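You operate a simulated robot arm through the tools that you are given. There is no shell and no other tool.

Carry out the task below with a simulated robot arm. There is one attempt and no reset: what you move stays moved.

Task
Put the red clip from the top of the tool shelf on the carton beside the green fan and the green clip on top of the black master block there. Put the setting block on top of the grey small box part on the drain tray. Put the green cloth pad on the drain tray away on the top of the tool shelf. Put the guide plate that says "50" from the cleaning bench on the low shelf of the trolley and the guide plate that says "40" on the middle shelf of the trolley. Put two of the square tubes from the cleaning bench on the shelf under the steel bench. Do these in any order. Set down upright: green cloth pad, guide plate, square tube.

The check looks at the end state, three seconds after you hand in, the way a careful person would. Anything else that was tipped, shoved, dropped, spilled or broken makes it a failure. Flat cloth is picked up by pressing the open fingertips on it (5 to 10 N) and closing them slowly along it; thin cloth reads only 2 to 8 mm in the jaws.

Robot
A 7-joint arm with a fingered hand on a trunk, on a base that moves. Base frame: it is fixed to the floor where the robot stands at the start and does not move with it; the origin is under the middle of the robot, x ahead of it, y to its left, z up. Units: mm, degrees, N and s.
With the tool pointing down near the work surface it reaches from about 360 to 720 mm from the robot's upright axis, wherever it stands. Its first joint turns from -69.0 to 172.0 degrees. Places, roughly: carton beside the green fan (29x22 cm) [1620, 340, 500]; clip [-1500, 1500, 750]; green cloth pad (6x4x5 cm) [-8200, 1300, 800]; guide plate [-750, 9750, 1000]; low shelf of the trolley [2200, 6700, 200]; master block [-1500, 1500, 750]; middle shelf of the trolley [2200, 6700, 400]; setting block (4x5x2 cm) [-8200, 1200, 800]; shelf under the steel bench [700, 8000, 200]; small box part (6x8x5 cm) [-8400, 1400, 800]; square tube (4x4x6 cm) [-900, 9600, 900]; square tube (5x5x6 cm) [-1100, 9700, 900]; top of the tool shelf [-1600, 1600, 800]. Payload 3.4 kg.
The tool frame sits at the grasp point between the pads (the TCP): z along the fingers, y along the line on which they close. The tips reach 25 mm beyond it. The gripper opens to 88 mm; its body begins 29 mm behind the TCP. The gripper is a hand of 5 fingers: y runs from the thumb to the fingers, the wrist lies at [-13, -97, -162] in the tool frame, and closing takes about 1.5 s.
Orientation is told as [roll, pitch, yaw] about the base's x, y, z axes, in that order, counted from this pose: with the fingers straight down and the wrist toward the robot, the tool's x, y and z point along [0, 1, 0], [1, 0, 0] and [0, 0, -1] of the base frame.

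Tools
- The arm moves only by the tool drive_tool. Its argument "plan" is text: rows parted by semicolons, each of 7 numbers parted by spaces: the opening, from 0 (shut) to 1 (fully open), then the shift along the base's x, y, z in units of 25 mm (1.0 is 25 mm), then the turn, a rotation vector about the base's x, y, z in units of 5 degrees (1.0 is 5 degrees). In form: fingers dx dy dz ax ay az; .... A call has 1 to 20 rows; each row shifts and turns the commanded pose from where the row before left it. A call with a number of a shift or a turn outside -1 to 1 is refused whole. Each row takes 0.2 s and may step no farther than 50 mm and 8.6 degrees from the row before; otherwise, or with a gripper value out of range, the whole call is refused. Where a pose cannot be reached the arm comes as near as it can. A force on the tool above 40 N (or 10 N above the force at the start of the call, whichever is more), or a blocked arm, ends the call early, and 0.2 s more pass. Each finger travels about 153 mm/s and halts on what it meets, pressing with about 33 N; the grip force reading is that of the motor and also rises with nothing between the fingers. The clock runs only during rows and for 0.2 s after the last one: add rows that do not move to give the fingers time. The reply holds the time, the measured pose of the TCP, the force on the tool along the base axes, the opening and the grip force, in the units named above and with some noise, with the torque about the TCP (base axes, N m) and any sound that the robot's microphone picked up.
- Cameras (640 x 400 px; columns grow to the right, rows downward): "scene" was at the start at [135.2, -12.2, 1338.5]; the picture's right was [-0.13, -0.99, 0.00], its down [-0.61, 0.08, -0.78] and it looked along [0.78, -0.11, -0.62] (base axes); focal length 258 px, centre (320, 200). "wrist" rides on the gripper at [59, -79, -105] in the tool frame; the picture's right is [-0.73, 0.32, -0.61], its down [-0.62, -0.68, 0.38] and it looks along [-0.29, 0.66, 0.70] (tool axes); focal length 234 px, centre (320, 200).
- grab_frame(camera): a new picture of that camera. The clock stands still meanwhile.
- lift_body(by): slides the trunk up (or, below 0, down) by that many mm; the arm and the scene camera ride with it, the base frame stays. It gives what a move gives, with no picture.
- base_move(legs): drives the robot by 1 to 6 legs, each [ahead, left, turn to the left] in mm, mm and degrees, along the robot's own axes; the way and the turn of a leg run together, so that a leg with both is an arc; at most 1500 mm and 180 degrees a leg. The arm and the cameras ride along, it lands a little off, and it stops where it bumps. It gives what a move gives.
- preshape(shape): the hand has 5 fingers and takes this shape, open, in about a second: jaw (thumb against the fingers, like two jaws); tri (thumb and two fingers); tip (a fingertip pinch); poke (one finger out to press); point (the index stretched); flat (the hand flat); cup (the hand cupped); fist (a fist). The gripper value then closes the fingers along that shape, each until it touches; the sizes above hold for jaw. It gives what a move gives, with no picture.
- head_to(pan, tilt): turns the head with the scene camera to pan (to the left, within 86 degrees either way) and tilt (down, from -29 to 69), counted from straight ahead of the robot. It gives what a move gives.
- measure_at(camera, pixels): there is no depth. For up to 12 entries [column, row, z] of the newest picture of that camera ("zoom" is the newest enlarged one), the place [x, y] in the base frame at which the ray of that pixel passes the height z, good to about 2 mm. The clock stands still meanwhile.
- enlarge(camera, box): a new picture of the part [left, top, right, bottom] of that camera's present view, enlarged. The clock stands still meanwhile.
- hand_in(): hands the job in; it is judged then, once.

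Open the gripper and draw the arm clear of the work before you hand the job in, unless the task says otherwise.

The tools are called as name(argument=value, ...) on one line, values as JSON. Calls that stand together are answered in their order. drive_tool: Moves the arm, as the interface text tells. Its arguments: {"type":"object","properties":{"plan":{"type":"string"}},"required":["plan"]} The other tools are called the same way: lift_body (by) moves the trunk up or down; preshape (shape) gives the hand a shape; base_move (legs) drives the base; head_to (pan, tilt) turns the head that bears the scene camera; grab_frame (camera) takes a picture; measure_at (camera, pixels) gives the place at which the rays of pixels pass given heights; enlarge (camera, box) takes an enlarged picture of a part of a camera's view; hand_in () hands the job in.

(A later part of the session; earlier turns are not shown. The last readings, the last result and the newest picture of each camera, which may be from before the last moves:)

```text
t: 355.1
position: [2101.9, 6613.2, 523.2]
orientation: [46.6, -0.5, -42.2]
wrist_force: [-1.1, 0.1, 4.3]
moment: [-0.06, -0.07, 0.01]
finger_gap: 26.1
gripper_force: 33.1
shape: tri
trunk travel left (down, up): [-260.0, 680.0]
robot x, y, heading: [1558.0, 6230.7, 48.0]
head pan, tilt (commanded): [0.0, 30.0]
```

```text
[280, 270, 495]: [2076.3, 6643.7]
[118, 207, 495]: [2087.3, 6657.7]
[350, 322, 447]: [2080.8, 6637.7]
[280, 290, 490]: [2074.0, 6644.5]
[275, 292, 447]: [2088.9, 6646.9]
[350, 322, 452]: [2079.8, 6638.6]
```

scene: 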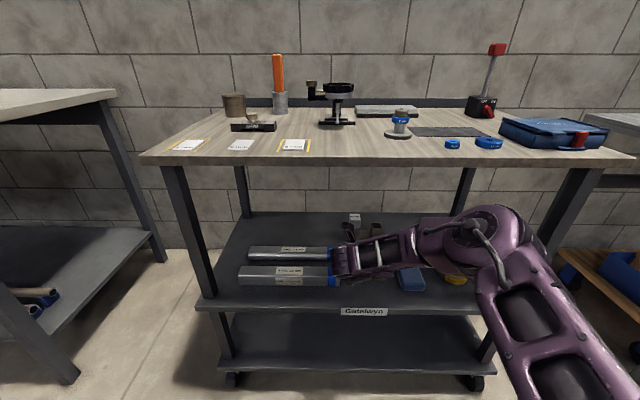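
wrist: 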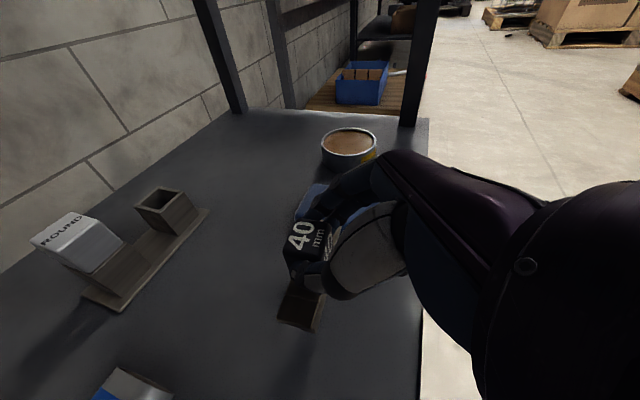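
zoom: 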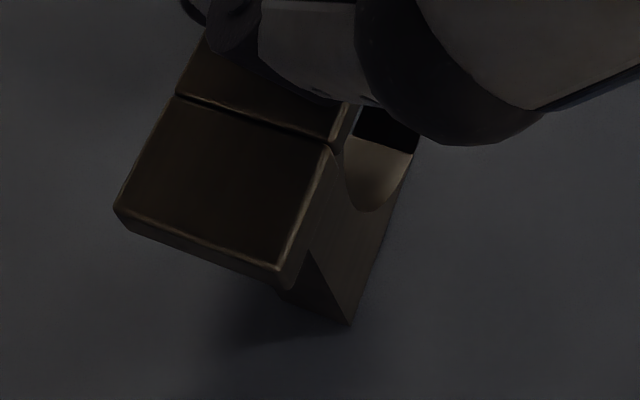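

The plate leans back about 4°. I lift 4 mm, rotate the hand −3.5° about the lateral axis, and set it down again gently.

drive_tool(plan="0 0 0 0.2 0 0 0;0 0.08 0.09 0 -0.52 0.47 0;0 0 0 -0.08 0 0 0;0 0 0 0 0 0 0")

enlarge(camera="wrist", box=[260, 270, 360, 350])

```text
t: 356.1
position: [2104.9, 6616.1, 526.1]
orientation: [43.4, -0.5, -42.3]
wrist_force: [-0.4, 0.6, -2.1]
moment: [-0.05, 0.05, 0.01]
finger_gap: 26.1
gripper_force: 32.7
shape: tri
trunk travel left (down, up): [-260.0, 680.0]
robot x, y, heading: [1557.7, 6223.1, 48.3]
head pan, tilt (commanded): [0.0, 30.0]
```

```text
5.00 times, centred on (310, 310) of wrist
```

zoom: 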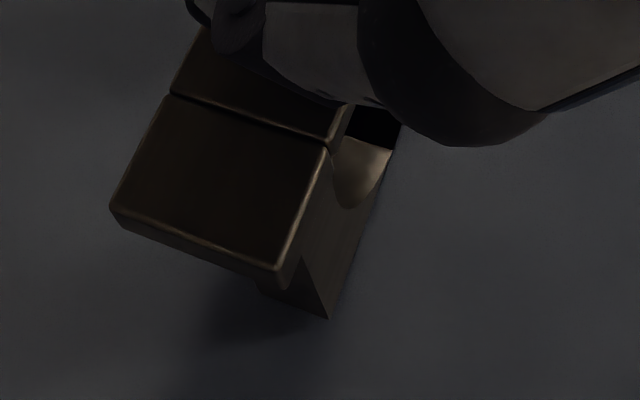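

measure_at(camera="zoom", pixels=[[276, 271, 498], [327, 318, 450], [260, 290, 450]])

drive_tool(plan="0 0 0 -0.08 0 0 0;0 0 0 0 0 0 0")

```text
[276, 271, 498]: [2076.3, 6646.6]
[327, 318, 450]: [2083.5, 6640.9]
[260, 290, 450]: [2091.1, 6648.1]
```

```text
t: 356.7
position: [2105.6, 6615.4, 524.6]
orientation: [43.3, -0.6, -42.3]
wrist_force: [0.4, -1.2, 0.1]
moment: [-0.01, 0.0, 0.01]
finger_gap: 26.0
gripper_force: 33.2
shape: tri
trunk travel left (down, up): [-260.0, 680.0]
robot x, y, heading: [1554.4, 6228.3, 48.3]
head pan, tilt (commanded): [0.0, 30.0]
```

The plate is now within ~2° of upright and just touching. I lower another 1.5 mm and read the force.

drive_tool(plan="0 0 0 -0.05 0 0 0;0 0 0 0 0 0 0")

```text
t: 357.3
position: [2104.5, 6616.1, 523.9]
orientation: [43.4, -0.5, -42.3]
wrist_force: [-1.0, 0.0, 3.8]
moment: [0.03, -0.08, 0.0]
finger_gap: 26.0
gripper_force: 32.9
shape: tri
trunk travel left (down, up): [-260.0, 680.0]
robot x, y, heading: [1557.0, 6228.6, 48.4]
head pan, tilt (commanded): [0.0, 30.0]
```

Light contact under the base. I open the pinch gradually.

drive_tool(plan="0.2 0 0 0 0 0 0;0.26 0 0 0 0 0 0;0.3 0 0 0 0 0 0;0.32 0 0 0 0 0 0;0.35 0 0 0 0 0 0;0.4 0 0 0 0 0 0;0.46 0 0 0 0 0 0;0.55 0 0 0 0 0 0;0.65 0 0 0 0 0 0;0.75 0 0 0 0 0 0;0.75 0 0 0 0 0 0")

enlarge(camera="wrist", box=[230, 170, 410, 350])

```text
t: 359.7
position: [2104.4, 6616.7, 524.0]
orientation: [43.3, -0.6, -42.2]
wrist_force: [0.4, -1.5, 0.1]
moment: [0.01, 0.01, 0.03]
finger_gap: 65.9
gripper_force: 0.0
shape: tri
trunk travel left (down, up): [-260.0, 680.0]
robot x, y, heading: [1557.2, 6229.2, 48.3]
head pan, tilt (commanded): [0.0, 30.0]
```

```text
2.22 times, centred on (320, 260) of wrist
```

zoom: 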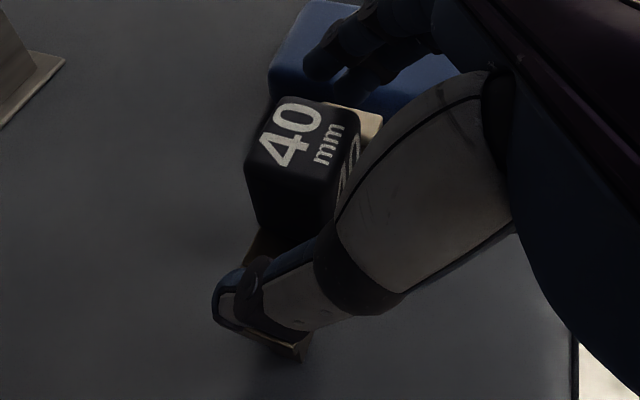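

The plate stands on its own. I withdraw back-and-up along the tool axis.

drive_tool(plan="0.78 -0.19 -0.2 0.29 0 0 0;0.78 -0.37 -0.41 0.5 0 0 0;0.78 -0.37 -0.41 0.5 0 0 0;0.78 -0.45 -0.5 0.4 0 0 0;0.78 -0.6 -0.65 0.2 0 0 0;0.78 -0.65 -0.7 0 0 0 0;0.78 -0.65 -0.7 0 0 0 0;0.78 -0.65 -0.7 0 0 0 0;0.78 0 0 0 0 0 0")

grab_frame(camera="scene")

grab_frame(camera="wrist")

```text
t: 361.7
position: [2008.0, 6511.8, 571.4]
orientation: [43.1, -0.2, -42.2]
wrist_force: [-0.6, -0.8, 0.2]
moment: [-0.02, -0.01, -0.03]
finger_gap: 68.7
gripper_force: 0.1
shape: tri
trunk travel left (down, up): [-260.0, 680.0]
robot x, y, heading: [1555.8, 6229.7, 48.6]
head pan, tilt (commanded): [0.0, 30.0]
```

```text
taken
```

scene: 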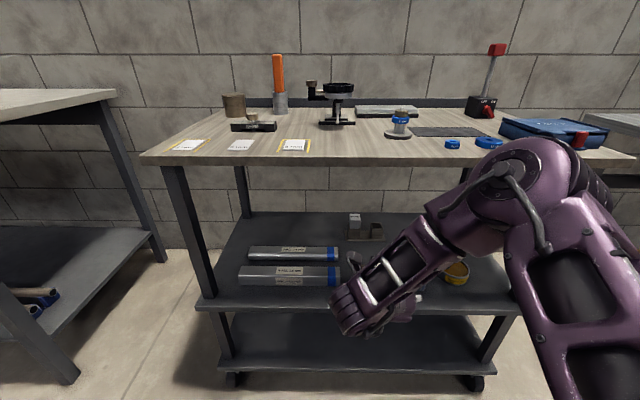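

```text
taken
```

wrist: 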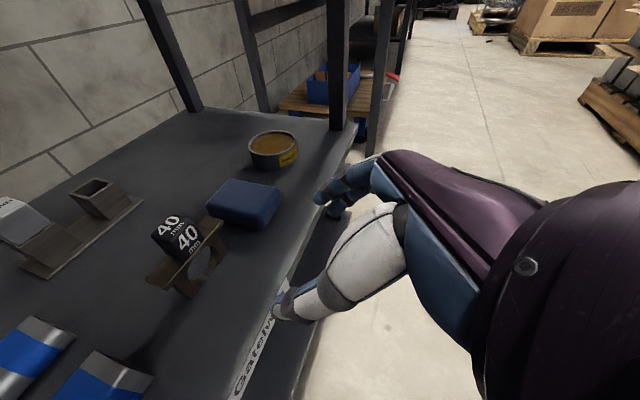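

Plate 40 stands upright on the middle shelf. The low shelf's edge fits z≈200. I retract, back slightly, raise the trunk and strafe back to the cleaning bench for plate 50.

drive_tool(plan="0.78 -0.6 -0.66 0.3 0 0 0;0.78 -0.6 -0.66 0.3 0 0 0;0.78 -0.6 -0.66 0.3 0 0 0;0.78 0 0 0 0 0 0")

lift_body(by=400)

base_move(legs=[[0, 1380, -0.9], [-60, 1350, 0]])

```text
t: 362.7
position: [1958.7, 6473.8, 601.5]
orientation: [43.2, -0.5, -42.3]
wrist_force: [0.3, -0.4, 0.2]
moment: [0.0, 0.01, 0.03]
finger_gap: 68.3
gripper_force: 0.0
shape: tri
out of reach, approached as far as the arm can: row 1, 2
trunk travel left (down, up): [-260.0, 680.0]
robot x, y, heading: [1555.9, 6227.7, 48.5]
head pan, tilt (commanded): [0.0, 30.0]
```

```text
t: 366.6
position: [1960.0, 6473.7, 1001.6]
orientation: [43.2, -0.5, -42.3]
wrist_force: [0.6, -0.5, -0.6]
moment: [0.0, 0.01, 0.0]
finger_gap: 68.5
gripper_force: 0.1
shape: tri
trunk travel left (down, up): [-660.0, 280.0]
robot x, y, heading: [1554.8, 6227.0, 48.3]
head pan, tilt (commanded): [0.0, 30.0]
```

```text
t: 379.8
position: [-73.9, 8282.9, 1001.4]
orientation: [43.1, -0.5, -43.9]
wrist_force: [-0.8, -0.7, 0.2]
moment: [0.01, -0.01, 0.01]
finger_gap: 68.4
gripper_force: 0.0
shape: tri
trunk travel left (down, up): [-660.0, 280.0]
robot x, y, heading: [-483.9, 8047.0, 46.7]
head pan, tilt (commanded): [0.0, 30.0]
```

I back 100 mm (the green cabinet protrudes) and strafe the remaining 1380 mm left.

base_move(legs=[[-110, 0, 1], [0, 1390, 0]])

head_to(pan=0, tilt=45)

grab_frame(camera="scene")

```text
t: 387.6
position: [-1177.5, 9139.7, 1000.8]
orientation: [43.2, -0.4, -42.9]
wrist_force: [0.5, 0.3, 0.2]
moment: [0.02, -0.03, -0.01]
finger_gap: 68.4
gripper_force: 0.1
shape: tri
trunk travel left (down, up): [-660.0, 280.0]
robot x, y, heading: [-1584.1, 8897.1, 47.5]
head pan, tilt (commanded): [0.0, 30.0]
```

```text
t: 388.3
position: [-1177.1, 9138.4, 1001.4]
orientation: [43.2, -0.4, -42.8]
wrist_force: [0.1, -0.4, -0.4]
moment: [-0.03, -0.01, 0.01]
finger_gap: 68.2
gripper_force: 0.0
shape: tri
trunk travel left (down, up): [-660.0, 280.0]
robot x, y, heading: [-1580.8, 8895.6, 47.7]
head pan, tilt (commanded): [0.0, 45.0]
```

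```text
taken
```

scene: 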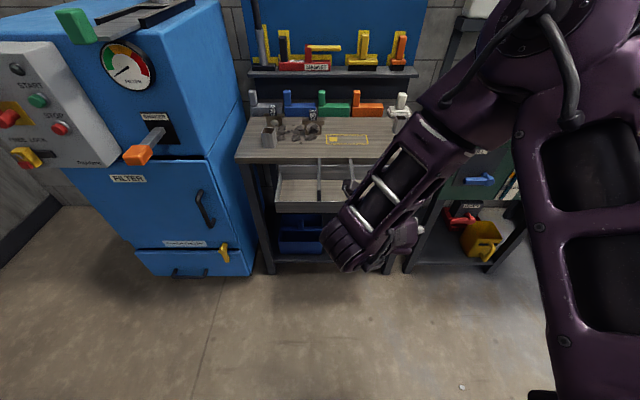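

I drive ahead 340 mm and then view plate 50.

base_move(legs=[[340, 0, 0]])

grab_frame(camera="scene")

grab_frame(camera="wrist")

```text
t: 390.5
position: [-952.5, 9389.6, 1000.2]
orientation: [43.2, -0.4, -43.0]
wrist_force: [0.0, 1.1, -0.5]
moment: [0.0, -0.02, 0.01]
finger_gap: 68.3
gripper_force: 0.0
shape: tri
trunk travel left (down, up): [-660.0, 280.0]
robot x, y, heading: [-1356.5, 9144.1, 47.7]
head pan, tilt (commanded): [0.0, 45.0]
```

```text
taken
```

scene: 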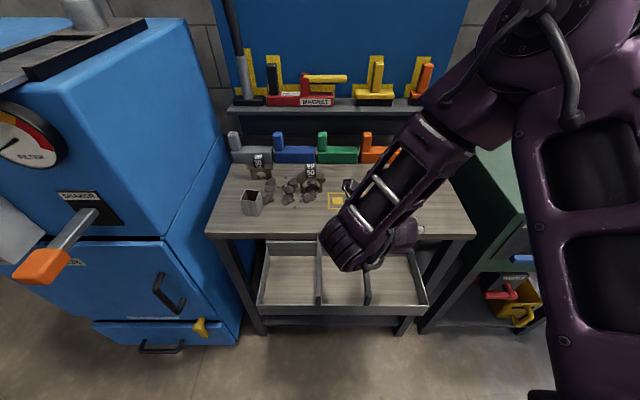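

```text
taken
```

wrist: 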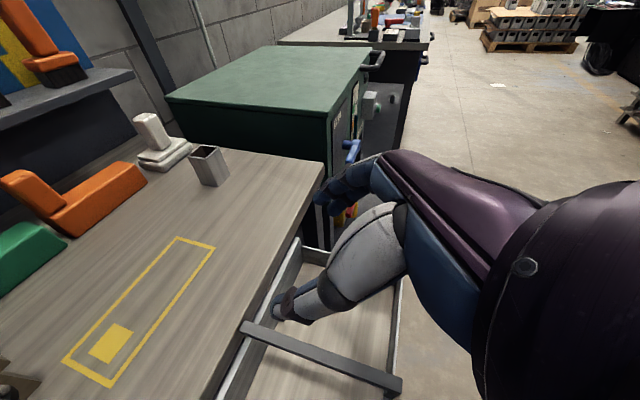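

Plate 50 is clear in the scene at (312,178). I enlarge and measure it.

enlarge(camera="scene", box=[270, 150, 350, 210])

```text
6.67 times, centred on (310, 180) of scene
```

zoom: 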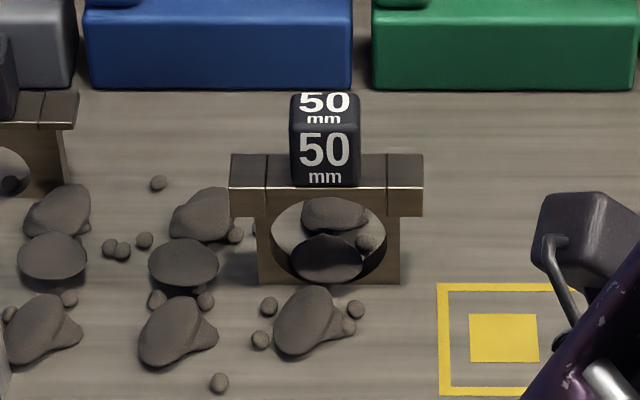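

measure_at(camera="zoom", pixels=[[260, 283, 862], [400, 285, 862], [231, 217, 900], [423, 217, 900], [231, 188, 912], [423, 188, 912], [293, 187, 912], [357, 187, 912], [293, 94, 942], [359, 94, 942], [358, 128, 942], [292, 128, 942]])

```text
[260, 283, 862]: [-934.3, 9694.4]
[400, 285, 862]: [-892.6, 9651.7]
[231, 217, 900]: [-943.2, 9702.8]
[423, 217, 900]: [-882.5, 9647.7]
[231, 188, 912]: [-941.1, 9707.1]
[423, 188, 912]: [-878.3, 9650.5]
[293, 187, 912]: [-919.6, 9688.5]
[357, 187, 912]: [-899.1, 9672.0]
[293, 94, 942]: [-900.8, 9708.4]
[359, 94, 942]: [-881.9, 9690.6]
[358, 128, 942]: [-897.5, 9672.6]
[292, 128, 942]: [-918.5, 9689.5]
```

Plate 50's cube centre is near (-903,9686), z≈927, plate direction −42.5°, matching my hand yaw −43. I move to the pre-grasp (-931,9656,982).

drive_tool(plan="0.8 0.08 0.967 -0.065 0 0 0;0.8 0.08 0.967 -0.065 0 0 0;0.8 0.08 0.967 -0.065 0 0 0;0.8 0.08 0.967 -0.065 0 0 0;0.8 0.08 0.967 -0.065 0 0 0;0.8 0.08 0.967 -0.065 0 0 0;0.8 0.08 0.967 -0.065 0 0 0;0.8 0.08 0.967 -0.065 0 0 0;0.8 0.08 0.967 -0.065 0 0 0;0.8 0.08 0.967 -0.065 0 0 0;0.8 0.08 0.967 -0.065 0 0 0;0.8 0 0 0 0 0 0")

grab_frame(camera="wrist")

enlarge(camera="wrist", box=[200, 180, 380, 340])

grab_frame(camera="scene")

```text
t: 393.1
position: [-931.2, 9655.9, 982.3]
orientation: [43.2, -0.3, -42.8]
wrist_force: [-0.2, 1.0, -0.1]
moment: [0.04, -0.02, -0.03]
finger_gap: 70.3
gripper_force: 0.1
shape: tri
trunk travel left (down, up): [-660.0, 280.0]
robot x, y, heading: [-1357.6, 9146.9, 47.7]
head pan, tilt (commanded): [0.0, 45.0]
```

```text
taken
```

wrist: 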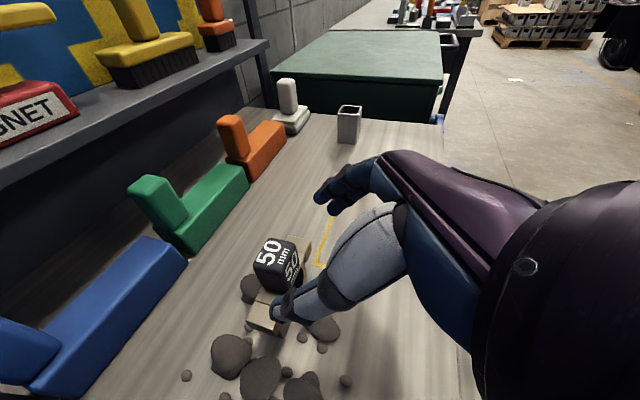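

```text
2.50 times, centred on (290, 260) of wrist
```

zoom: 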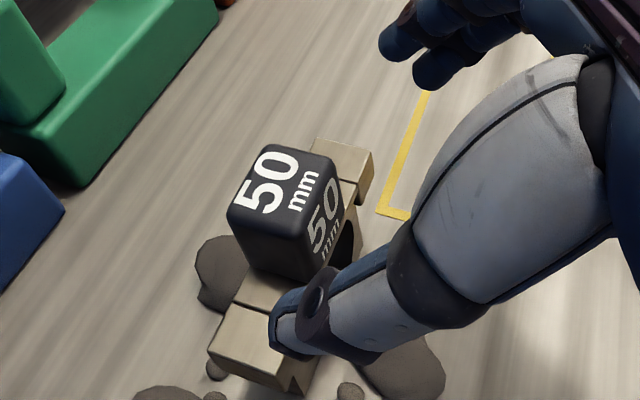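

```text
taken
```

scene: 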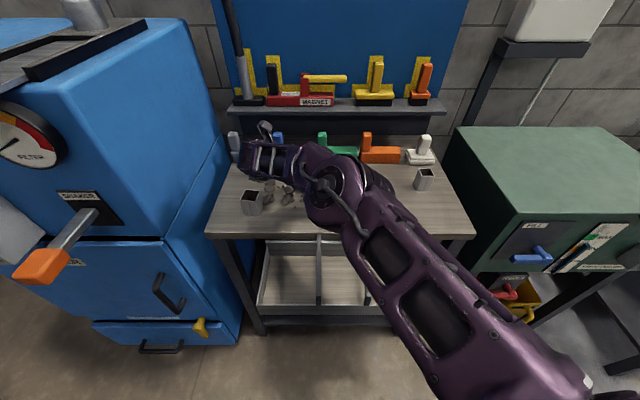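

The geometry matches the earlier plate's pre-grasp. I advance along the tool axis to z≈938.

drive_tool(plan="0.8 0.282 0.301 -0.443 0 0 0;0.8 0.282 0.301 -0.443 0 0 0;0.8 0 0 0 0 0 0")

enlarge(camera="wrist", box=[220, 170, 400, 330])

drive_tool(plan="0.8 0.282 0.301 -0.443 0 0 0;0.8 0.282 0.301 -0.42 0 0 0;0.8 0 0 0 0 0 0")

enlarge(camera="wrist", box=[220, 170, 400, 330])

```text
t: 393.9
position: [-919.7, 9661.2, 966.3]
orientation: [43.2, -0.5, -42.9]
wrist_force: [-0.2, 0.1, -0.1]
moment: [0.01, -0.01, 0.03]
finger_gap: 70.3
gripper_force: 0.0
shape: tri
out of reach, approached as far as the arm can: row 2
trunk travel left (down, up): [-660.0, 280.0]
robot x, y, heading: [-1359.3, 9150.1, 47.9]
head pan, tilt (commanded): [0.0, 45.0]
```

```text
2.50 times, centred on (310, 250) of wrist
```

zoom: 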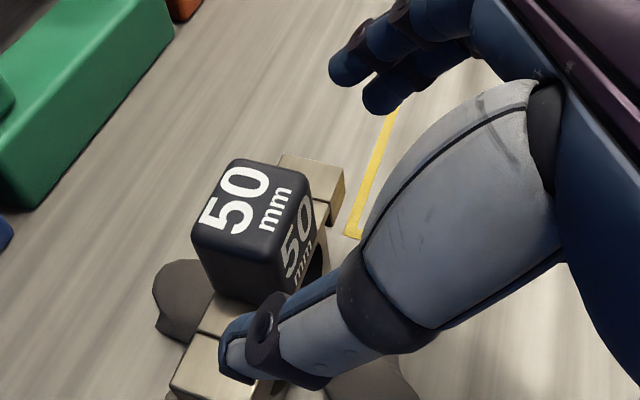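

```text
t: 394.7
position: [-912.3, 9659.0, 958.0]
orientation: [43.2, -0.4, -42.9]
wrist_force: [1.0, 1.2, 0.9]
moment: [0.0, 0.02, 0.02]
finger_gap: 70.1
gripper_force: 0.1
shape: tri
out of reach, approached as far as the arm can: row 1, 2
trunk travel left (down, up): [-660.0, 280.0]
robot x, y, heading: [-1352.3, 9145.3, 48.0]
head pan, tilt (commanded): [0.0, 45.0]
```

```text
2.50 times, centred on (310, 250) of wrist
```

zoom: 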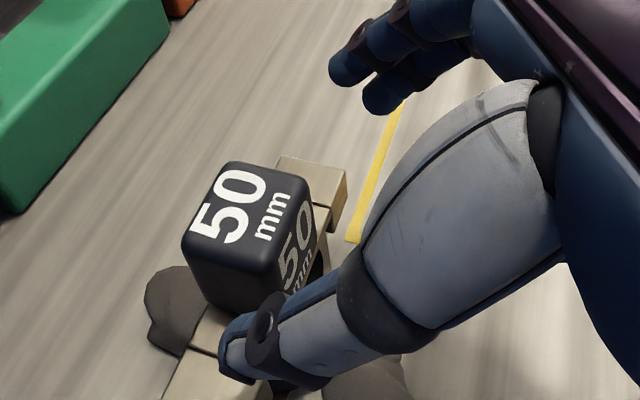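

The arm is at its limit there; I must stand nearer. I retreat the hand along its axis, then step 60 mm ahead and 50 mm left.

drive_tool(plan="0.8 -0.282 -0.301 0.443 0 0 0;0.8 -0.282 -0.301 0.443 0 0 0;0.8 -0.282 -0.301 0.443 0 0 0;0.8 -0.5 -0.6 0.5 0 0 0;0.8 -0.5 -0.6 0.3 0 0 0;0.8 -0.5 -0.6 0 0 0 0;0.8 0 0 0 0 0 0")

base_move(legs=[[65, 50, 0]])

grab_frame(camera="scene")

```text
t: 396.3
position: [-970.8, 9593.0, 1011.3]
orientation: [43.2, -0.3, -42.9]
wrist_force: [0.1, -0.1, -0.1]
moment: [0.01, 0.04, 0.0]
finger_gap: 70.2
gripper_force: 0.0
shape: tri
trunk travel left (down, up): [-660.0, 280.0]
robot x, y, heading: [-1355.6, 9149.2, 48.1]
head pan, tilt (commanded): [0.0, 45.0]
```

```text
t: 397.4
position: [-962.9, 9676.7, 1010.5]
orientation: [43.2, -0.5, -42.9]
wrist_force: [0.1, -0.2, 0.7]
moment: [0.01, 0.03, 0.0]
finger_gap: 70.0
gripper_force: 0.0
shape: tri
trunk travel left (down, up): [-660.0, 280.0]
robot x, y, heading: [-1352.7, 9230.3, 47.8]
head pan, tilt (commanded): [0.0, 45.0]
```

```text
taken
```

scene: 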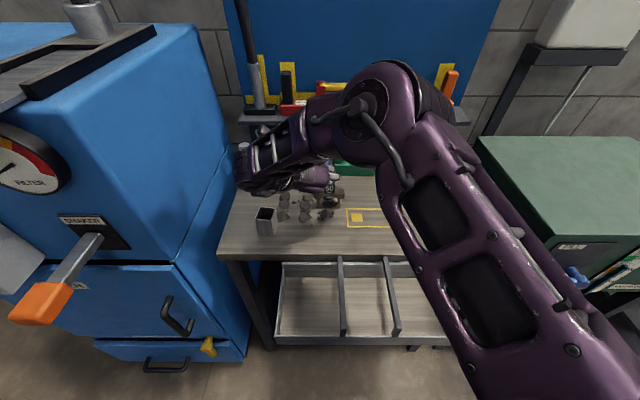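

I move to the pre-grasp point again.

drive_tool(plan="0.8 0.42 -0.28 -0.37 0 0 0;0.8 0.42 -0.28 -0.37 0 0 0;0.8 0.42 -0.28 -0.37 0 0 0;0.8 0 0 0 0 0 0")

drive_tool(plan="0.8 0.282 0.301 -0.443 0 0 0;0.8 0.282 0.301 -0.443 0 0 0;0.8 0 0 0 0 0 0")

enlarge(camera="wrist", box=[220, 170, 400, 330])

```text
t: 398.4
position: [-933.0, 9654.5, 982.4]
orientation: [43.2, -0.6, -42.8]
wrist_force: [0.3, -0.5, -0.2]
moment: [-0.01, 0.0, -0.02]
finger_gap: 70.2
gripper_force: 0.1
shape: tri
trunk travel left (down, up): [-660.0, 280.0]
robot x, y, heading: [-1350.9, 9233.8, 47.8]
head pan, tilt (commanded): [0.0, 45.0]
```

```text
t: 399.2
position: [-917.7, 9668.9, 960.8]
orientation: [43.2, -0.5, -42.8]
wrist_force: [-0.3, 0.4, -0.3]
moment: [0.0, 0.0, 0.03]
finger_gap: 70.1
gripper_force: 0.0
shape: tri
trunk travel left (down, up): [-660.0, 280.0]
robot x, y, heading: [-1349.7, 9229.9, 47.9]
head pan, tilt (commanded): [0.0, 45.0]
```

```text
2.50 times, centred on (310, 250) of wrist
```

zoom: 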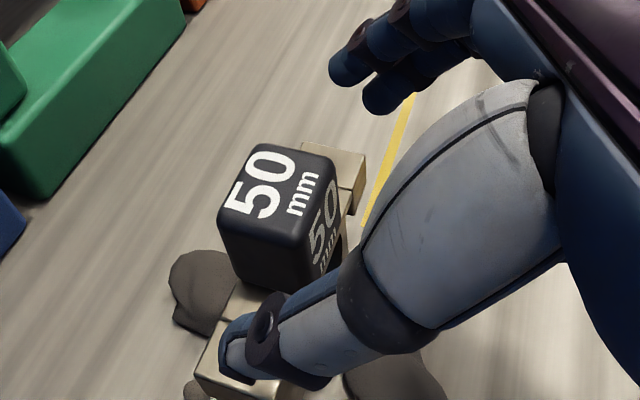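

Good approach; I advance the rest of the way.

drive_tool(plan="0.8 0.294 0.342 -0.456 0 0 0;0.8 0.294 0.342 -0.456 0 0 0;0.8 0 0 0 0 0 0")

enlarge(camera="wrist", box=[220, 170, 400, 330])

```text
t: 400.0
position: [-903.0, 9686.4, 938.2]
orientation: [43.3, -0.4, -42.8]
wrist_force: [0.2, -0.3, -0.4]
moment: [0.02, 0.02, 0.0]
finger_gap: 70.4
gripper_force: 0.0
shape: tri
trunk travel left (down, up): [-660.0, 280.0]
robot x, y, heading: [-1346.5, 9226.4, 47.9]
head pan, tilt (commanded): [0.0, 45.0]
```

```text
2.50 times, centred on (310, 250) of wrist
```

zoom: 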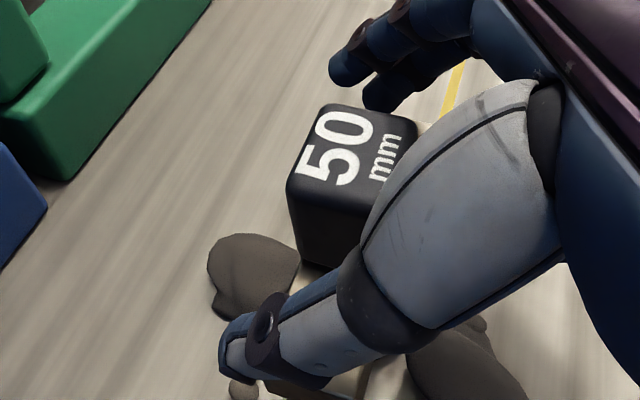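

The cube sits about 8 mm deeper toward the palm than with plate 40; I pull back 8 mm horizontally, then close.

drive_tool(plan="0.8 -0.216 -0.237 0 0 0 0;0.65 0 0 0 0 0 0;0.55 0 0 0 0 0 0;0.48 0 0 0 0 0 0;0.42 0 0 0 0 0 0;0.36 0 0 0 0 0 0;0.3 0 0 0 0 0 0;0.2 0 0 0 0 0 0;0.1 0 0 0 0 0 0;0 0 0 0 0 0 0;0 0 0 0 0 0 0")

enlarge(camera="wrist", box=[220, 170, 400, 330])

```text
t: 402.4
position: [-908.6, 9680.2, 938.0]
orientation: [43.3, -0.3, -42.8]
wrist_force: [-0.9, 0.1, 0.5]
moment: [-0.02, -0.01, -0.01]
finger_gap: 24.5
gripper_force: 32.9
shape: tri
trunk travel left (down, up): [-660.0, 280.0]
robot x, y, heading: [-1348.7, 9227.3, 47.8]
head pan, tilt (commanded): [0.0, 45.0]
```

```text
2.50 times, centred on (310, 250) of wrist
```

zoom: 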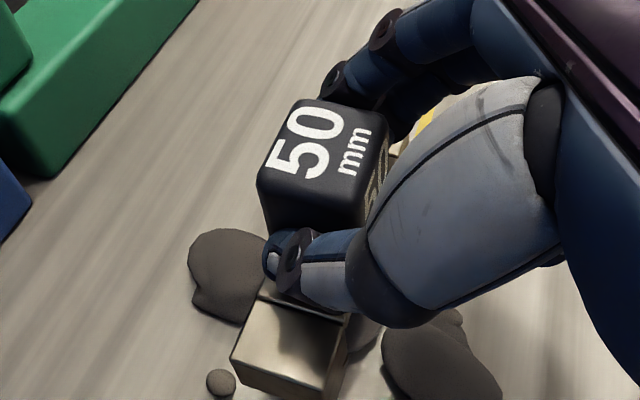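

Held at 24.5 mm. I lift 50 mm straight up and verify, with the lumps around staying put.

drive_tool(plan="0 0 0 0.3 0 0 0;0 0 0 0.5 0 0 0;0 0 0 0.6 0 0 0;0 0 0 0.6 0 0 0;0 0 0 0 0 0 0")

grab_frame(camera="wrist")

enlarge(camera="wrist", box=[200, 190, 400, 390])

```text
t: 403.6
position: [-908.7, 9680.7, 988.7]
orientation: [43.2, -0.3, -42.9]
wrist_force: [0.4, -0.1, -1.4]
moment: [-0.05, -0.01, 0.03]
finger_gap: 24.2
gripper_force: 32.5
shape: tri
trunk travel left (down, up): [-660.0, 280.0]
robot x, y, heading: [-1348.3, 9224.9, 47.8]
head pan, tilt (commanded): [0.0, 45.0]
```

```text
taken
```

wrist: 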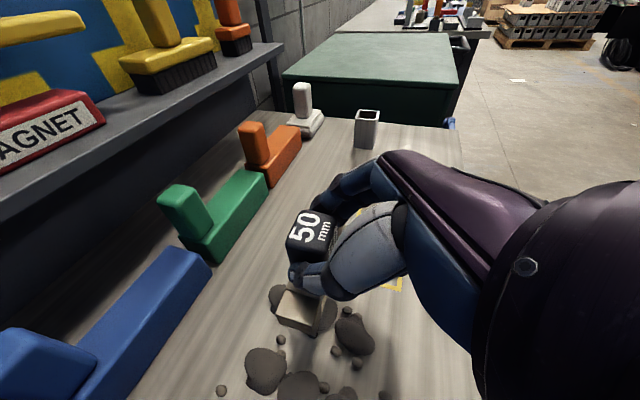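

```text
2.00 times, centred on (300, 290) of wrist
```

zoom: 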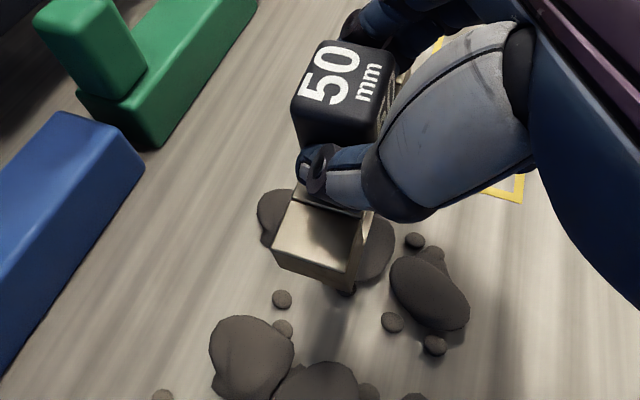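

The plate is clear of the lumps. I raise 30 mm more, draw back over the bench, and back the base off.

drive_tool(plan="0 0 0 0.7 0 0 0;0 -0.3 -0.33 0.6 0 0 0;0 -0.65 -0.72 0 0 0 0;0 -0.65 -0.72 0 0 0 0;0 -0.65 -0.72 0 0 0 0;0 -0.65 -0.72 0 0 0 0;0 -0.65 -0.72 0 0 0 0;0 -0.65 -0.72 0 0 0 0;0 -0.65 -0.72 0 0 0 0;0 0 0 0 0 0 0")

base_move(legs=[[-380, 0, 0]])

grab_frame(camera="scene")

```text
t: 405.8
position: [-1027.2, 9546.2, 1018.3]
orientation: [43.2, -0.4, -43.0]
wrist_force: [0.8, -0.3, -1.2]
moment: [0.03, 0.06, 0.0]
finger_gap: 24.0
gripper_force: 33.7
shape: tri
trunk travel left (down, up): [-660.0, 280.0]
robot x, y, heading: [-1350.7, 9229.9, 47.8]
head pan, tilt (commanded): [0.0, 45.0]
```

```text
t: 408.2
position: [-1281.3, 9268.1, 1018.9]
orientation: [43.2, -0.4, -42.6]
wrist_force: [0.3, 0.5, -1.8]
moment: [-0.05, 0.01, 0.02]
finger_gap: 24.3
gripper_force: 33.2
shape: tri
trunk travel left (down, up): [-660.0, 280.0]
robot x, y, heading: [-1602.1, 8946.7, 48.2]
head pan, tilt (commanded): [0.0, 45.0]
```

```text
taken
```

scene: 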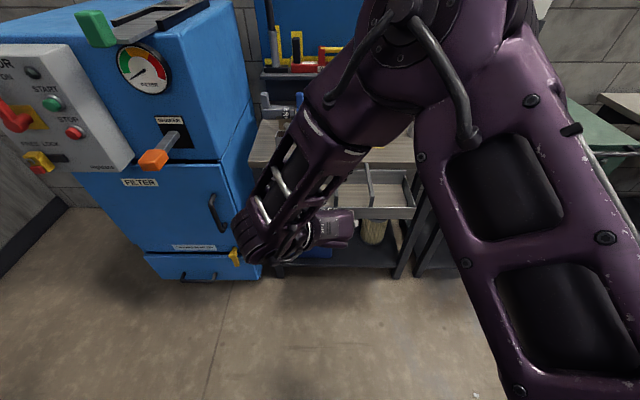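

I go 95 mm ahead to my track line and strafe right along the aisle to the trolley.

base_move(legs=[[95, 0, -0.6], [0, -1400, 0], [0, -1400, 0]])

```text
t: 422.5
position: [858.6, 7435.9, 1020.5]
orientation: [43.2, -0.4, -44.4]
wrist_force: [-0.8, -0.3, -2.2]
moment: [-0.02, 0.02, 0.03]
finger_gap: 24.3
gripper_force: 32.8
shape: tri
trunk travel left (down, up): [-660.0, 280.0]
robot x, y, heading: [527.8, 7122.4, 46.2]
head pan, tilt (commanded): [0.0, 45.0]
```

On track (u≈5623). I correct the heading and go the last 1390 mm, keeping clear of the paper.

base_move(legs=[[20, 0, 1.6], [0, -1390, 0]])

head_to(pan=0, tilt=45)

grab_frame(camera="scene")

```text
t: 429.8
position: [1890.8, 6520.9, 1019.1]
orientation: [43.2, -0.4, -43.6]
wrist_force: [0.6, -0.2, -2.2]
moment: [0.04, -0.01, 0.0]
finger_gap: 24.3
gripper_force: 32.6
shape: tri
trunk travel left (down, up): [-660.0, 280.0]
robot x, y, heading: [1566.0, 6205.9, 47.2]
head pan, tilt (commanded): [0.0, 45.0]
```

```text
t: 430.4
position: [1890.6, 6520.5, 1019.7]
orientation: [43.2, -0.4, -43.5]
wrist_force: [-0.2, 1.1, -1.2]
moment: [0.04, 0.04, 0.03]
finger_gap: 24.4
gripper_force: 33.1
shape: tri
trunk travel left (down, up): [-660.0, 280.0]
robot x, y, heading: [1566.4, 6204.1, 47.2]
head pan, tilt (commanded): [0.0, 45.0]
```

```text
taken
```

scene: 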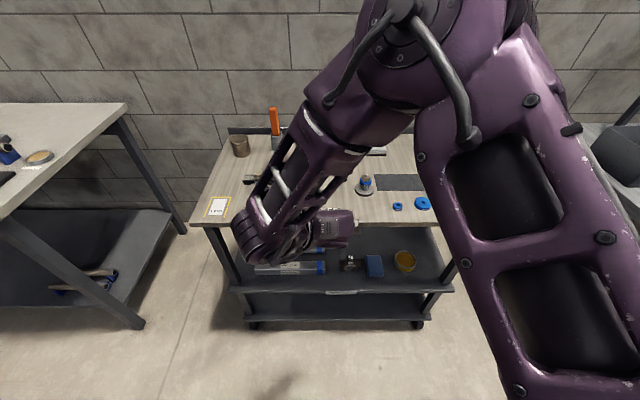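

Plate 40 is seen standing on the middle shelf (347,265). I lower the trunk in two steps in front of the trolley.

lift_body(by=-400)

lift_body(by=-230)

head_to(pan=0, tilt=30)

grab_frame(camera="scene")

grab_frame(camera="wrist")

```text
t: 434.2
position: [1890.3, 6520.1, 620.0]
orientation: [43.2, -0.4, -43.5]
wrist_force: [-0.5, 0.3, -1.6]
moment: [-0.01, 0.03, 0.02]
finger_gap: 24.4
gripper_force: 33.1
shape: tri
trunk travel left (down, up): [-260.0, 680.0]
robot x, y, heading: [1565.6, 6209.0, 47.2]
head pan, tilt (commanded): [0.0, 45.0]
```

```text
t: 436.6
position: [1889.6, 6520.9, 389.5]
orientation: [43.2, -0.4, -43.5]
wrist_force: [0.0, 0.5, -1.7]
moment: [0.0, 0.02, -0.02]
finger_gap: 24.2
gripper_force: 32.6
shape: tri
trunk travel left (down, up): [-30.0, 910.0]
robot x, y, heading: [1568.0, 6205.9, 47.2]
head pan, tilt (commanded): [0.0, 45.0]
```

```text
t: 437.4
position: [1890.4, 6521.1, 390.4]
orientation: [43.2, -0.4, -43.4]
wrist_force: [-0.1, -0.7, -1.7]
moment: [-0.02, -0.01, 0.0]
finger_gap: 24.3
gripper_force: 33.7
shape: tri
trunk travel left (down, up): [-30.0, 910.0]
robot x, y, heading: [1567.7, 6203.0, 47.3]
head pan, tilt (commanded): [0.0, 30.0]
```

```text
taken
```

scene: 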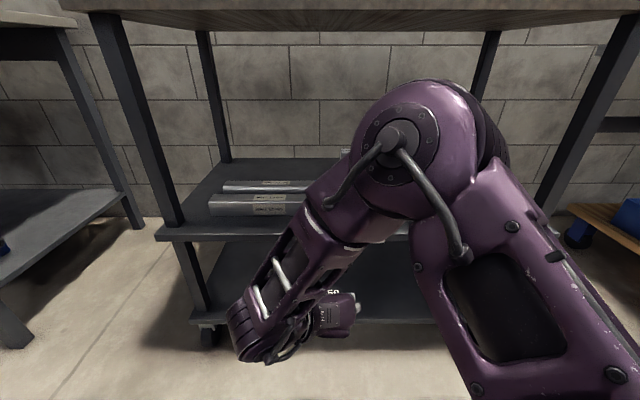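

```text
taken
```

wrist: 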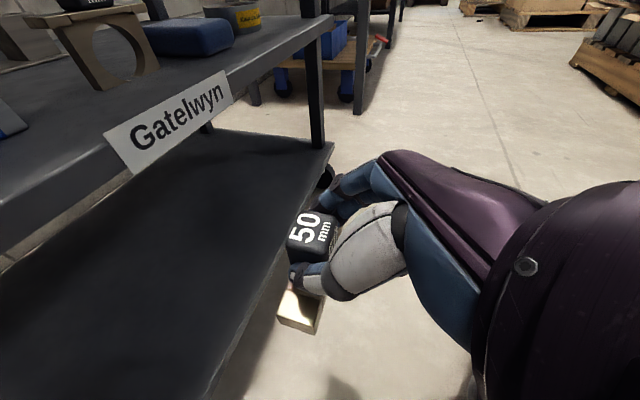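

The wrist camera will ride about 117 mm above the TCP, so I must know the gap under the middle shelf. I enlarge the left front of the trolley to read the lip and low-shelf edges.

enlarge(camera="scene", box=[140, 190, 280, 350])

```text
2.50 times, centred on (210, 270) of scene
```

zoom: 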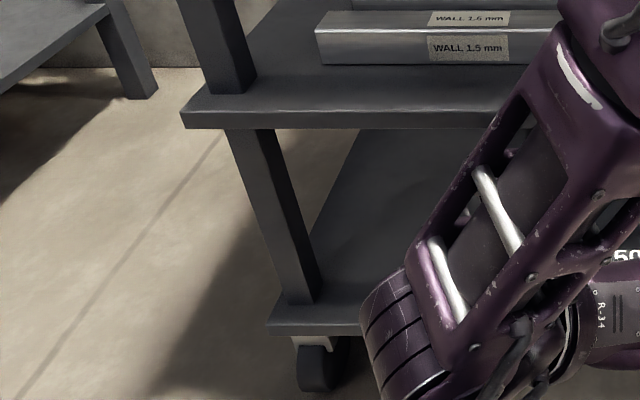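

measure_at(camera="zoom", pixels=[[182, 112, 447], [184, 129, 420], [184, 129, 430], [270, 322, 180], [270, 322, 200], [270, 322, 220], [450, 130, 420], [450, 130, 430], [450, 111, 447], [340, 321, 200], [340, 321, 220]])

```text
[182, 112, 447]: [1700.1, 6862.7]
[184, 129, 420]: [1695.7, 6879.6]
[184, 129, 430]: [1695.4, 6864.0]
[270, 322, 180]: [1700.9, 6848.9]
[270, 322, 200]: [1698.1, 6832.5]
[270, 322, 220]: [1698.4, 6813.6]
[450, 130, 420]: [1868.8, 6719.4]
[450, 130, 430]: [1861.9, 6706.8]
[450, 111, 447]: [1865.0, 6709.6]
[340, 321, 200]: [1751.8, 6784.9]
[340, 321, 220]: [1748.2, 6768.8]
```

Gap: low shelf ≈182, middle shelf's lip bottom ≈426; that fits if I set the plate about 40 mm inside the edge. I lower the hand in front of the trolley to z≈275.

drive_tool(plan="0 0.15 0.16 -0.8 0 0 0.1;0 0.15 0.16 -0.8 0 0 0.1;0 0.15 0.16 -0.8 0 0 0;0 0.15 0.16 -0.8 0 0 0;0 0.15 0.16 -0.8 0 0 0;0 0 0 -0.6 0 0 0;0 0 0 0 0 0 0")

grab_frame(camera="wrist")

grab_frame(camera="scene")

```text
t: 439.0
position: [1909.2, 6541.8, 275.0]
orientation: [43.1, -0.4, -42.4]
wrist_force: [-0.2, -0.2, -1.5]
moment: [-0.01, 0.01, 0.0]
finger_gap: 24.2
gripper_force: 32.7
shape: tri
trunk travel left (down, up): [-30.0, 910.0]
robot x, y, heading: [1563.8, 6210.8, 47.2]
head pan, tilt (commanded): [0.0, 30.0]
```

```text
taken
```

wrist: 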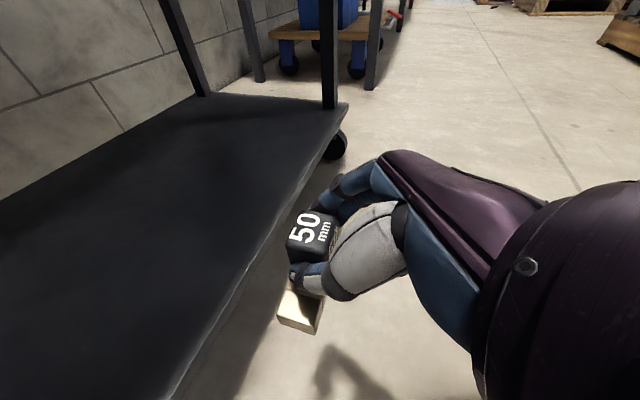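

```text
taken
```

scene: 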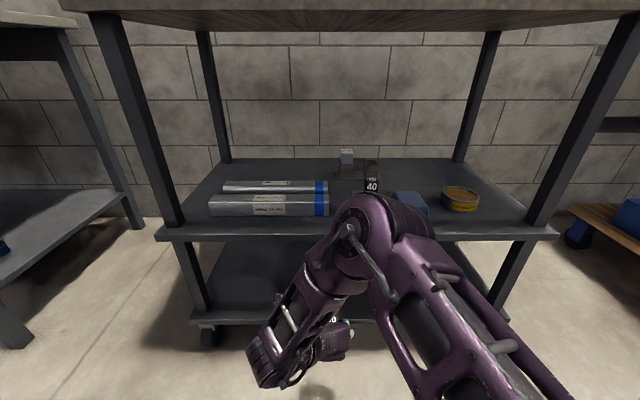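

I cross-check the low shelf's height with the wrist view of its front edge.

measure_at(camera="wrist", pixels=[[280, 222, 160], [280, 222, 180], [280, 222, 200], [240, 285, 160], [240, 285, 180], [240, 285, 200], [348, 103, 180], [348, 103, 200]])

measure_at(camera="scene", pixels=[[230, 318, 160], [230, 318, 180], [230, 318, 200], [191, 321, 160], [191, 321, 180], [191, 321, 200]])

```text
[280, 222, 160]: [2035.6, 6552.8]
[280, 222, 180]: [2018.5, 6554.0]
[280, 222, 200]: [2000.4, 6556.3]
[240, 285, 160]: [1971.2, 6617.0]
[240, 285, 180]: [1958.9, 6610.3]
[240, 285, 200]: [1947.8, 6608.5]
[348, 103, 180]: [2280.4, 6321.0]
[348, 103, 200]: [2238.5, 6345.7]
```

```text
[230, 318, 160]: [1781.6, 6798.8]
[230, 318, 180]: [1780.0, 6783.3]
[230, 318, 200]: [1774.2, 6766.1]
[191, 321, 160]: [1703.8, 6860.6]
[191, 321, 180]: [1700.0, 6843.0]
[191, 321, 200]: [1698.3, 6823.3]
```

The low shelf is at about 160–180. I move in horizontally at z 275 toward u≈6262, v≈2955.

drive_tool(plan="0 0.796 0.528 0 0 0 0;0 0.796 0.528 0 0 0 0;0 0.796 0.528 0 0 0 0;0 0 0 0 0 0 0")

grab_frame(camera="scene")

grab_frame(camera="wrist")

```text
t: 440.0
position: [1968.8, 6580.4, 276.1]
orientation: [43.3, -0.4, -42.4]
wrist_force: [0.0, 0.2, -2.5]
moment: [-0.04, 0.0, -0.01]
finger_gap: 24.4
gripper_force: 32.5
shape: tri
trunk travel left (down, up): [-30.0, 910.0]
robot x, y, heading: [1565.7, 6208.7, 47.1]
head pan, tilt (commanded): [0.0, 30.0]
```

```text
taken
```

scene: 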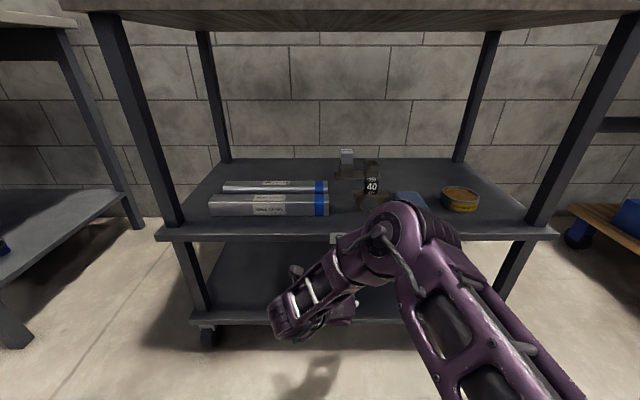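

```text
taken
```

wrist: 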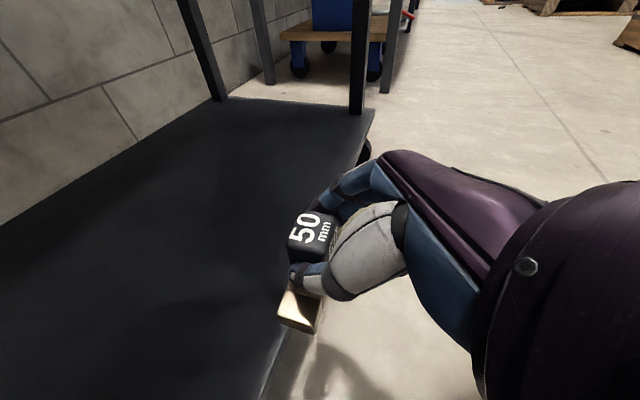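

The elbow will come close to the middle shelf's edge, so I back the base 35 mm and reach with a straighter arm.

base_move(legs=[[-35, 0, 0]])

drive_tool(plan="0 0.75 0.6 0 0 0 0;0 0.75 0.6 0 0 0 0;0 0.7 0.6 0 0 0 0;0 0 0 0 0 0 0")

grab_frame(camera="scene")

grab_frame(camera="wrist")

```text
t: 440.9
position: [1944.7, 6553.3, 276.3]
orientation: [43.2, -0.4, -42.6]
wrist_force: [-0.2, 0.4, -2.0]
moment: [0.01, 0.02, -0.01]
finger_gap: 24.2
gripper_force: 33.5
shape: tri
trunk travel left (down, up): [-30.0, 910.0]
robot x, y, heading: [1539.4, 6181.1, 47.1]
head pan, tilt (commanded): [0.0, 30.0]
```

```text
t: 441.9
position: [1999.8, 6597.9, 273.8]
orientation: [43.1, -0.4, -42.5]
wrist_force: [0.0, -0.6, -0.8]
moment: [0.01, 0.05, 0.0]
finger_gap: 24.1
gripper_force: 32.8
shape: tri
trunk travel left (down, up): [-30.0, 910.0]
robot x, y, heading: [1542.2, 6182.0, 47.3]
head pan, tilt (commanded): [0.0, 30.0]
```

```text
taken
```

scene: 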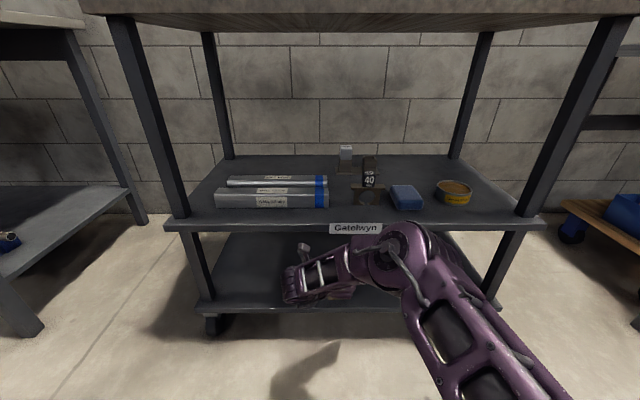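

```text
taken
```

wrist: 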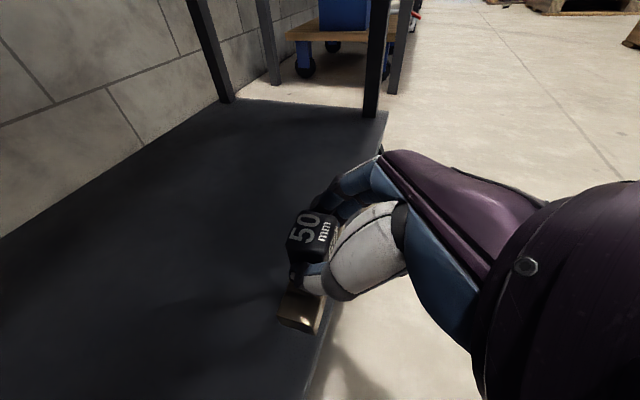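

Good; the elbow is below the middle shelf's edge. I go the last 38 mm in.

drive_tool(plan="0 0.5 0.55 0.05 0 0 0;0 0.52 0.57 0 0 0 0;0 0 0 0 0 0 0")

enlarge(camera="scene", box=[250, 210, 430, 330])

enlarge(camera="wrist", box=[230, 190, 410, 370])

```text
t: 442.7
position: [2026.1, 6624.9, 276.3]
orientation: [43.1, -0.5, -42.3]
wrist_force: [0.8, 0.4, -2.0]
moment: [-0.01, 0.04, 0.04]
finger_gap: 24.3
gripper_force: 33.4
shape: tri
trunk travel left (down, up): [-30.0, 910.0]
robot x, y, heading: [1544.3, 6179.6, 47.3]
head pan, tilt (commanded): [0.0, 30.0]
```

```text
3.33 times, centred on (340, 270) of scene
```

zoom: 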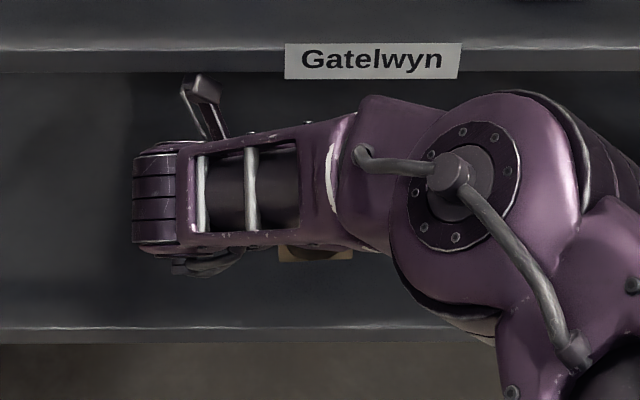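

```text
2.22 times, centred on (320, 280) of wrist
```

zoom: 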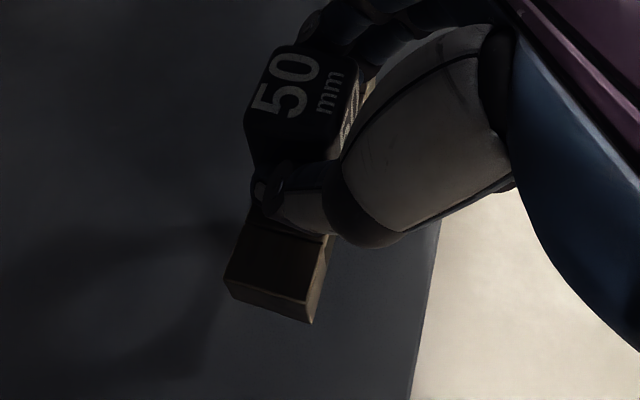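

In position, camera below the lip. I lower in small steps.

drive_tool(plan="0 0 0 -0.15 0 0 0;0 0 0 -0.15 0 0 0;0 0 0 0 0 0 0")

drive_tool(plan="0 0 0 -0.12 0 0 0;0 0 0 -0.12 0 0 0;0 0 0 0 0 0 0")

drive_tool(plan="0 0 0 -0.1 0 0 0;0 0 0 -0.1 0 0 0;0 0 0 0 0 0 0")

```text
t: 443.5
position: [2025.0, 6627.2, 268.9]
orientation: [43.2, -0.4, -42.4]
wrist_force: [-0.4, -0.1, -2.4]
moment: [-0.01, 0.04, 0.01]
finger_gap: 24.5
gripper_force: 33.2
shape: tri
trunk travel left (down, up): [-30.0, 910.0]
robot x, y, heading: [1541.4, 6177.3, 47.0]
head pan, tilt (commanded): [0.0, 30.0]
```

```text
t: 444.3
position: [2025.2, 6627.7, 263.5]
orientation: [43.2, -0.5, -42.5]
wrist_force: [-0.4, 0.2, -1.6]
moment: [-0.02, 0.02, 0.0]
finger_gap: 24.0
gripper_force: 33.3
shape: tri
trunk travel left (down, up): [-30.0, 910.0]
robot x, y, heading: [1540.0, 6181.0, 47.4]
head pan, tilt (commanded): [0.0, 30.0]
```

```text
t: 445.1
position: [2026.4, 6627.2, 258.0]
orientation: [43.1, -0.5, -42.5]
wrist_force: [-0.1, 0.5, -1.7]
moment: [0.0, -0.01, 0.03]
finger_gap: 24.0
gripper_force: 33.1
shape: tri
trunk travel left (down, up): [-30.0, 910.0]
robot x, y, heading: [1541.0, 6181.0, 47.2]
head pan, tilt (commanded): [0.0, 30.0]
```

Still free at 258 (plate base ≈182). I continue creeping.

drive_tool(plan="0 0 0 -0.1 0 0 0;0 0 0 -0.1 0 0 0;0 0 0 0 0 0 0")

drive_tool(plan="0 0 0 -0.08 0 0 0;0 0 0 -0.08 0 0 0;0 0 0 0 0 0 0")

drive_tool(plan="0 0 0 -0.08 0 0 0;0 0 0 0 0 0 0")

```text
t: 445.9
position: [2025.8, 6626.3, 251.7]
orientation: [43.1, -0.4, -42.5]
wrist_force: [0.8, -0.2, -2.5]
moment: [-0.03, 0.01, 0.04]
finger_gap: 24.2
gripper_force: 32.5
shape: tri
trunk travel left (down, up): [-30.0, 910.0]
robot x, y, heading: [1543.3, 6180.6, 47.2]
head pan, tilt (commanded): [0.0, 30.0]
```

```text
t: 446.7
position: [2025.7, 6625.8, 249.5]
orientation: [43.2, -0.4, -42.5]
wrist_force: [-0.5, -0.5, -0.8]
moment: [0.01, -0.01, -0.03]
finger_gap: 24.1
gripper_force: 32.7
shape: tri
trunk travel left (down, up): [-30.0, 910.0]
robot x, y, heading: [1544.8, 6175.1, 47.3]
head pan, tilt (commanded): [0.0, 30.0]
```

```text
t: 447.3
position: [2025.9, 6626.7, 246.9]
orientation: [43.2, -0.4, -42.4]
wrist_force: [0.5, 1.0, -2.1]
moment: [-0.03, 0.05, 0.01]
finger_gap: 24.6
gripper_force: 33.2
shape: tri
trunk travel left (down, up): [-30.0, 910.0]
robot x, y, heading: [1543.5, 6181.5, 47.0]
head pan, tilt (commanded): [0.0, 30.0]
```

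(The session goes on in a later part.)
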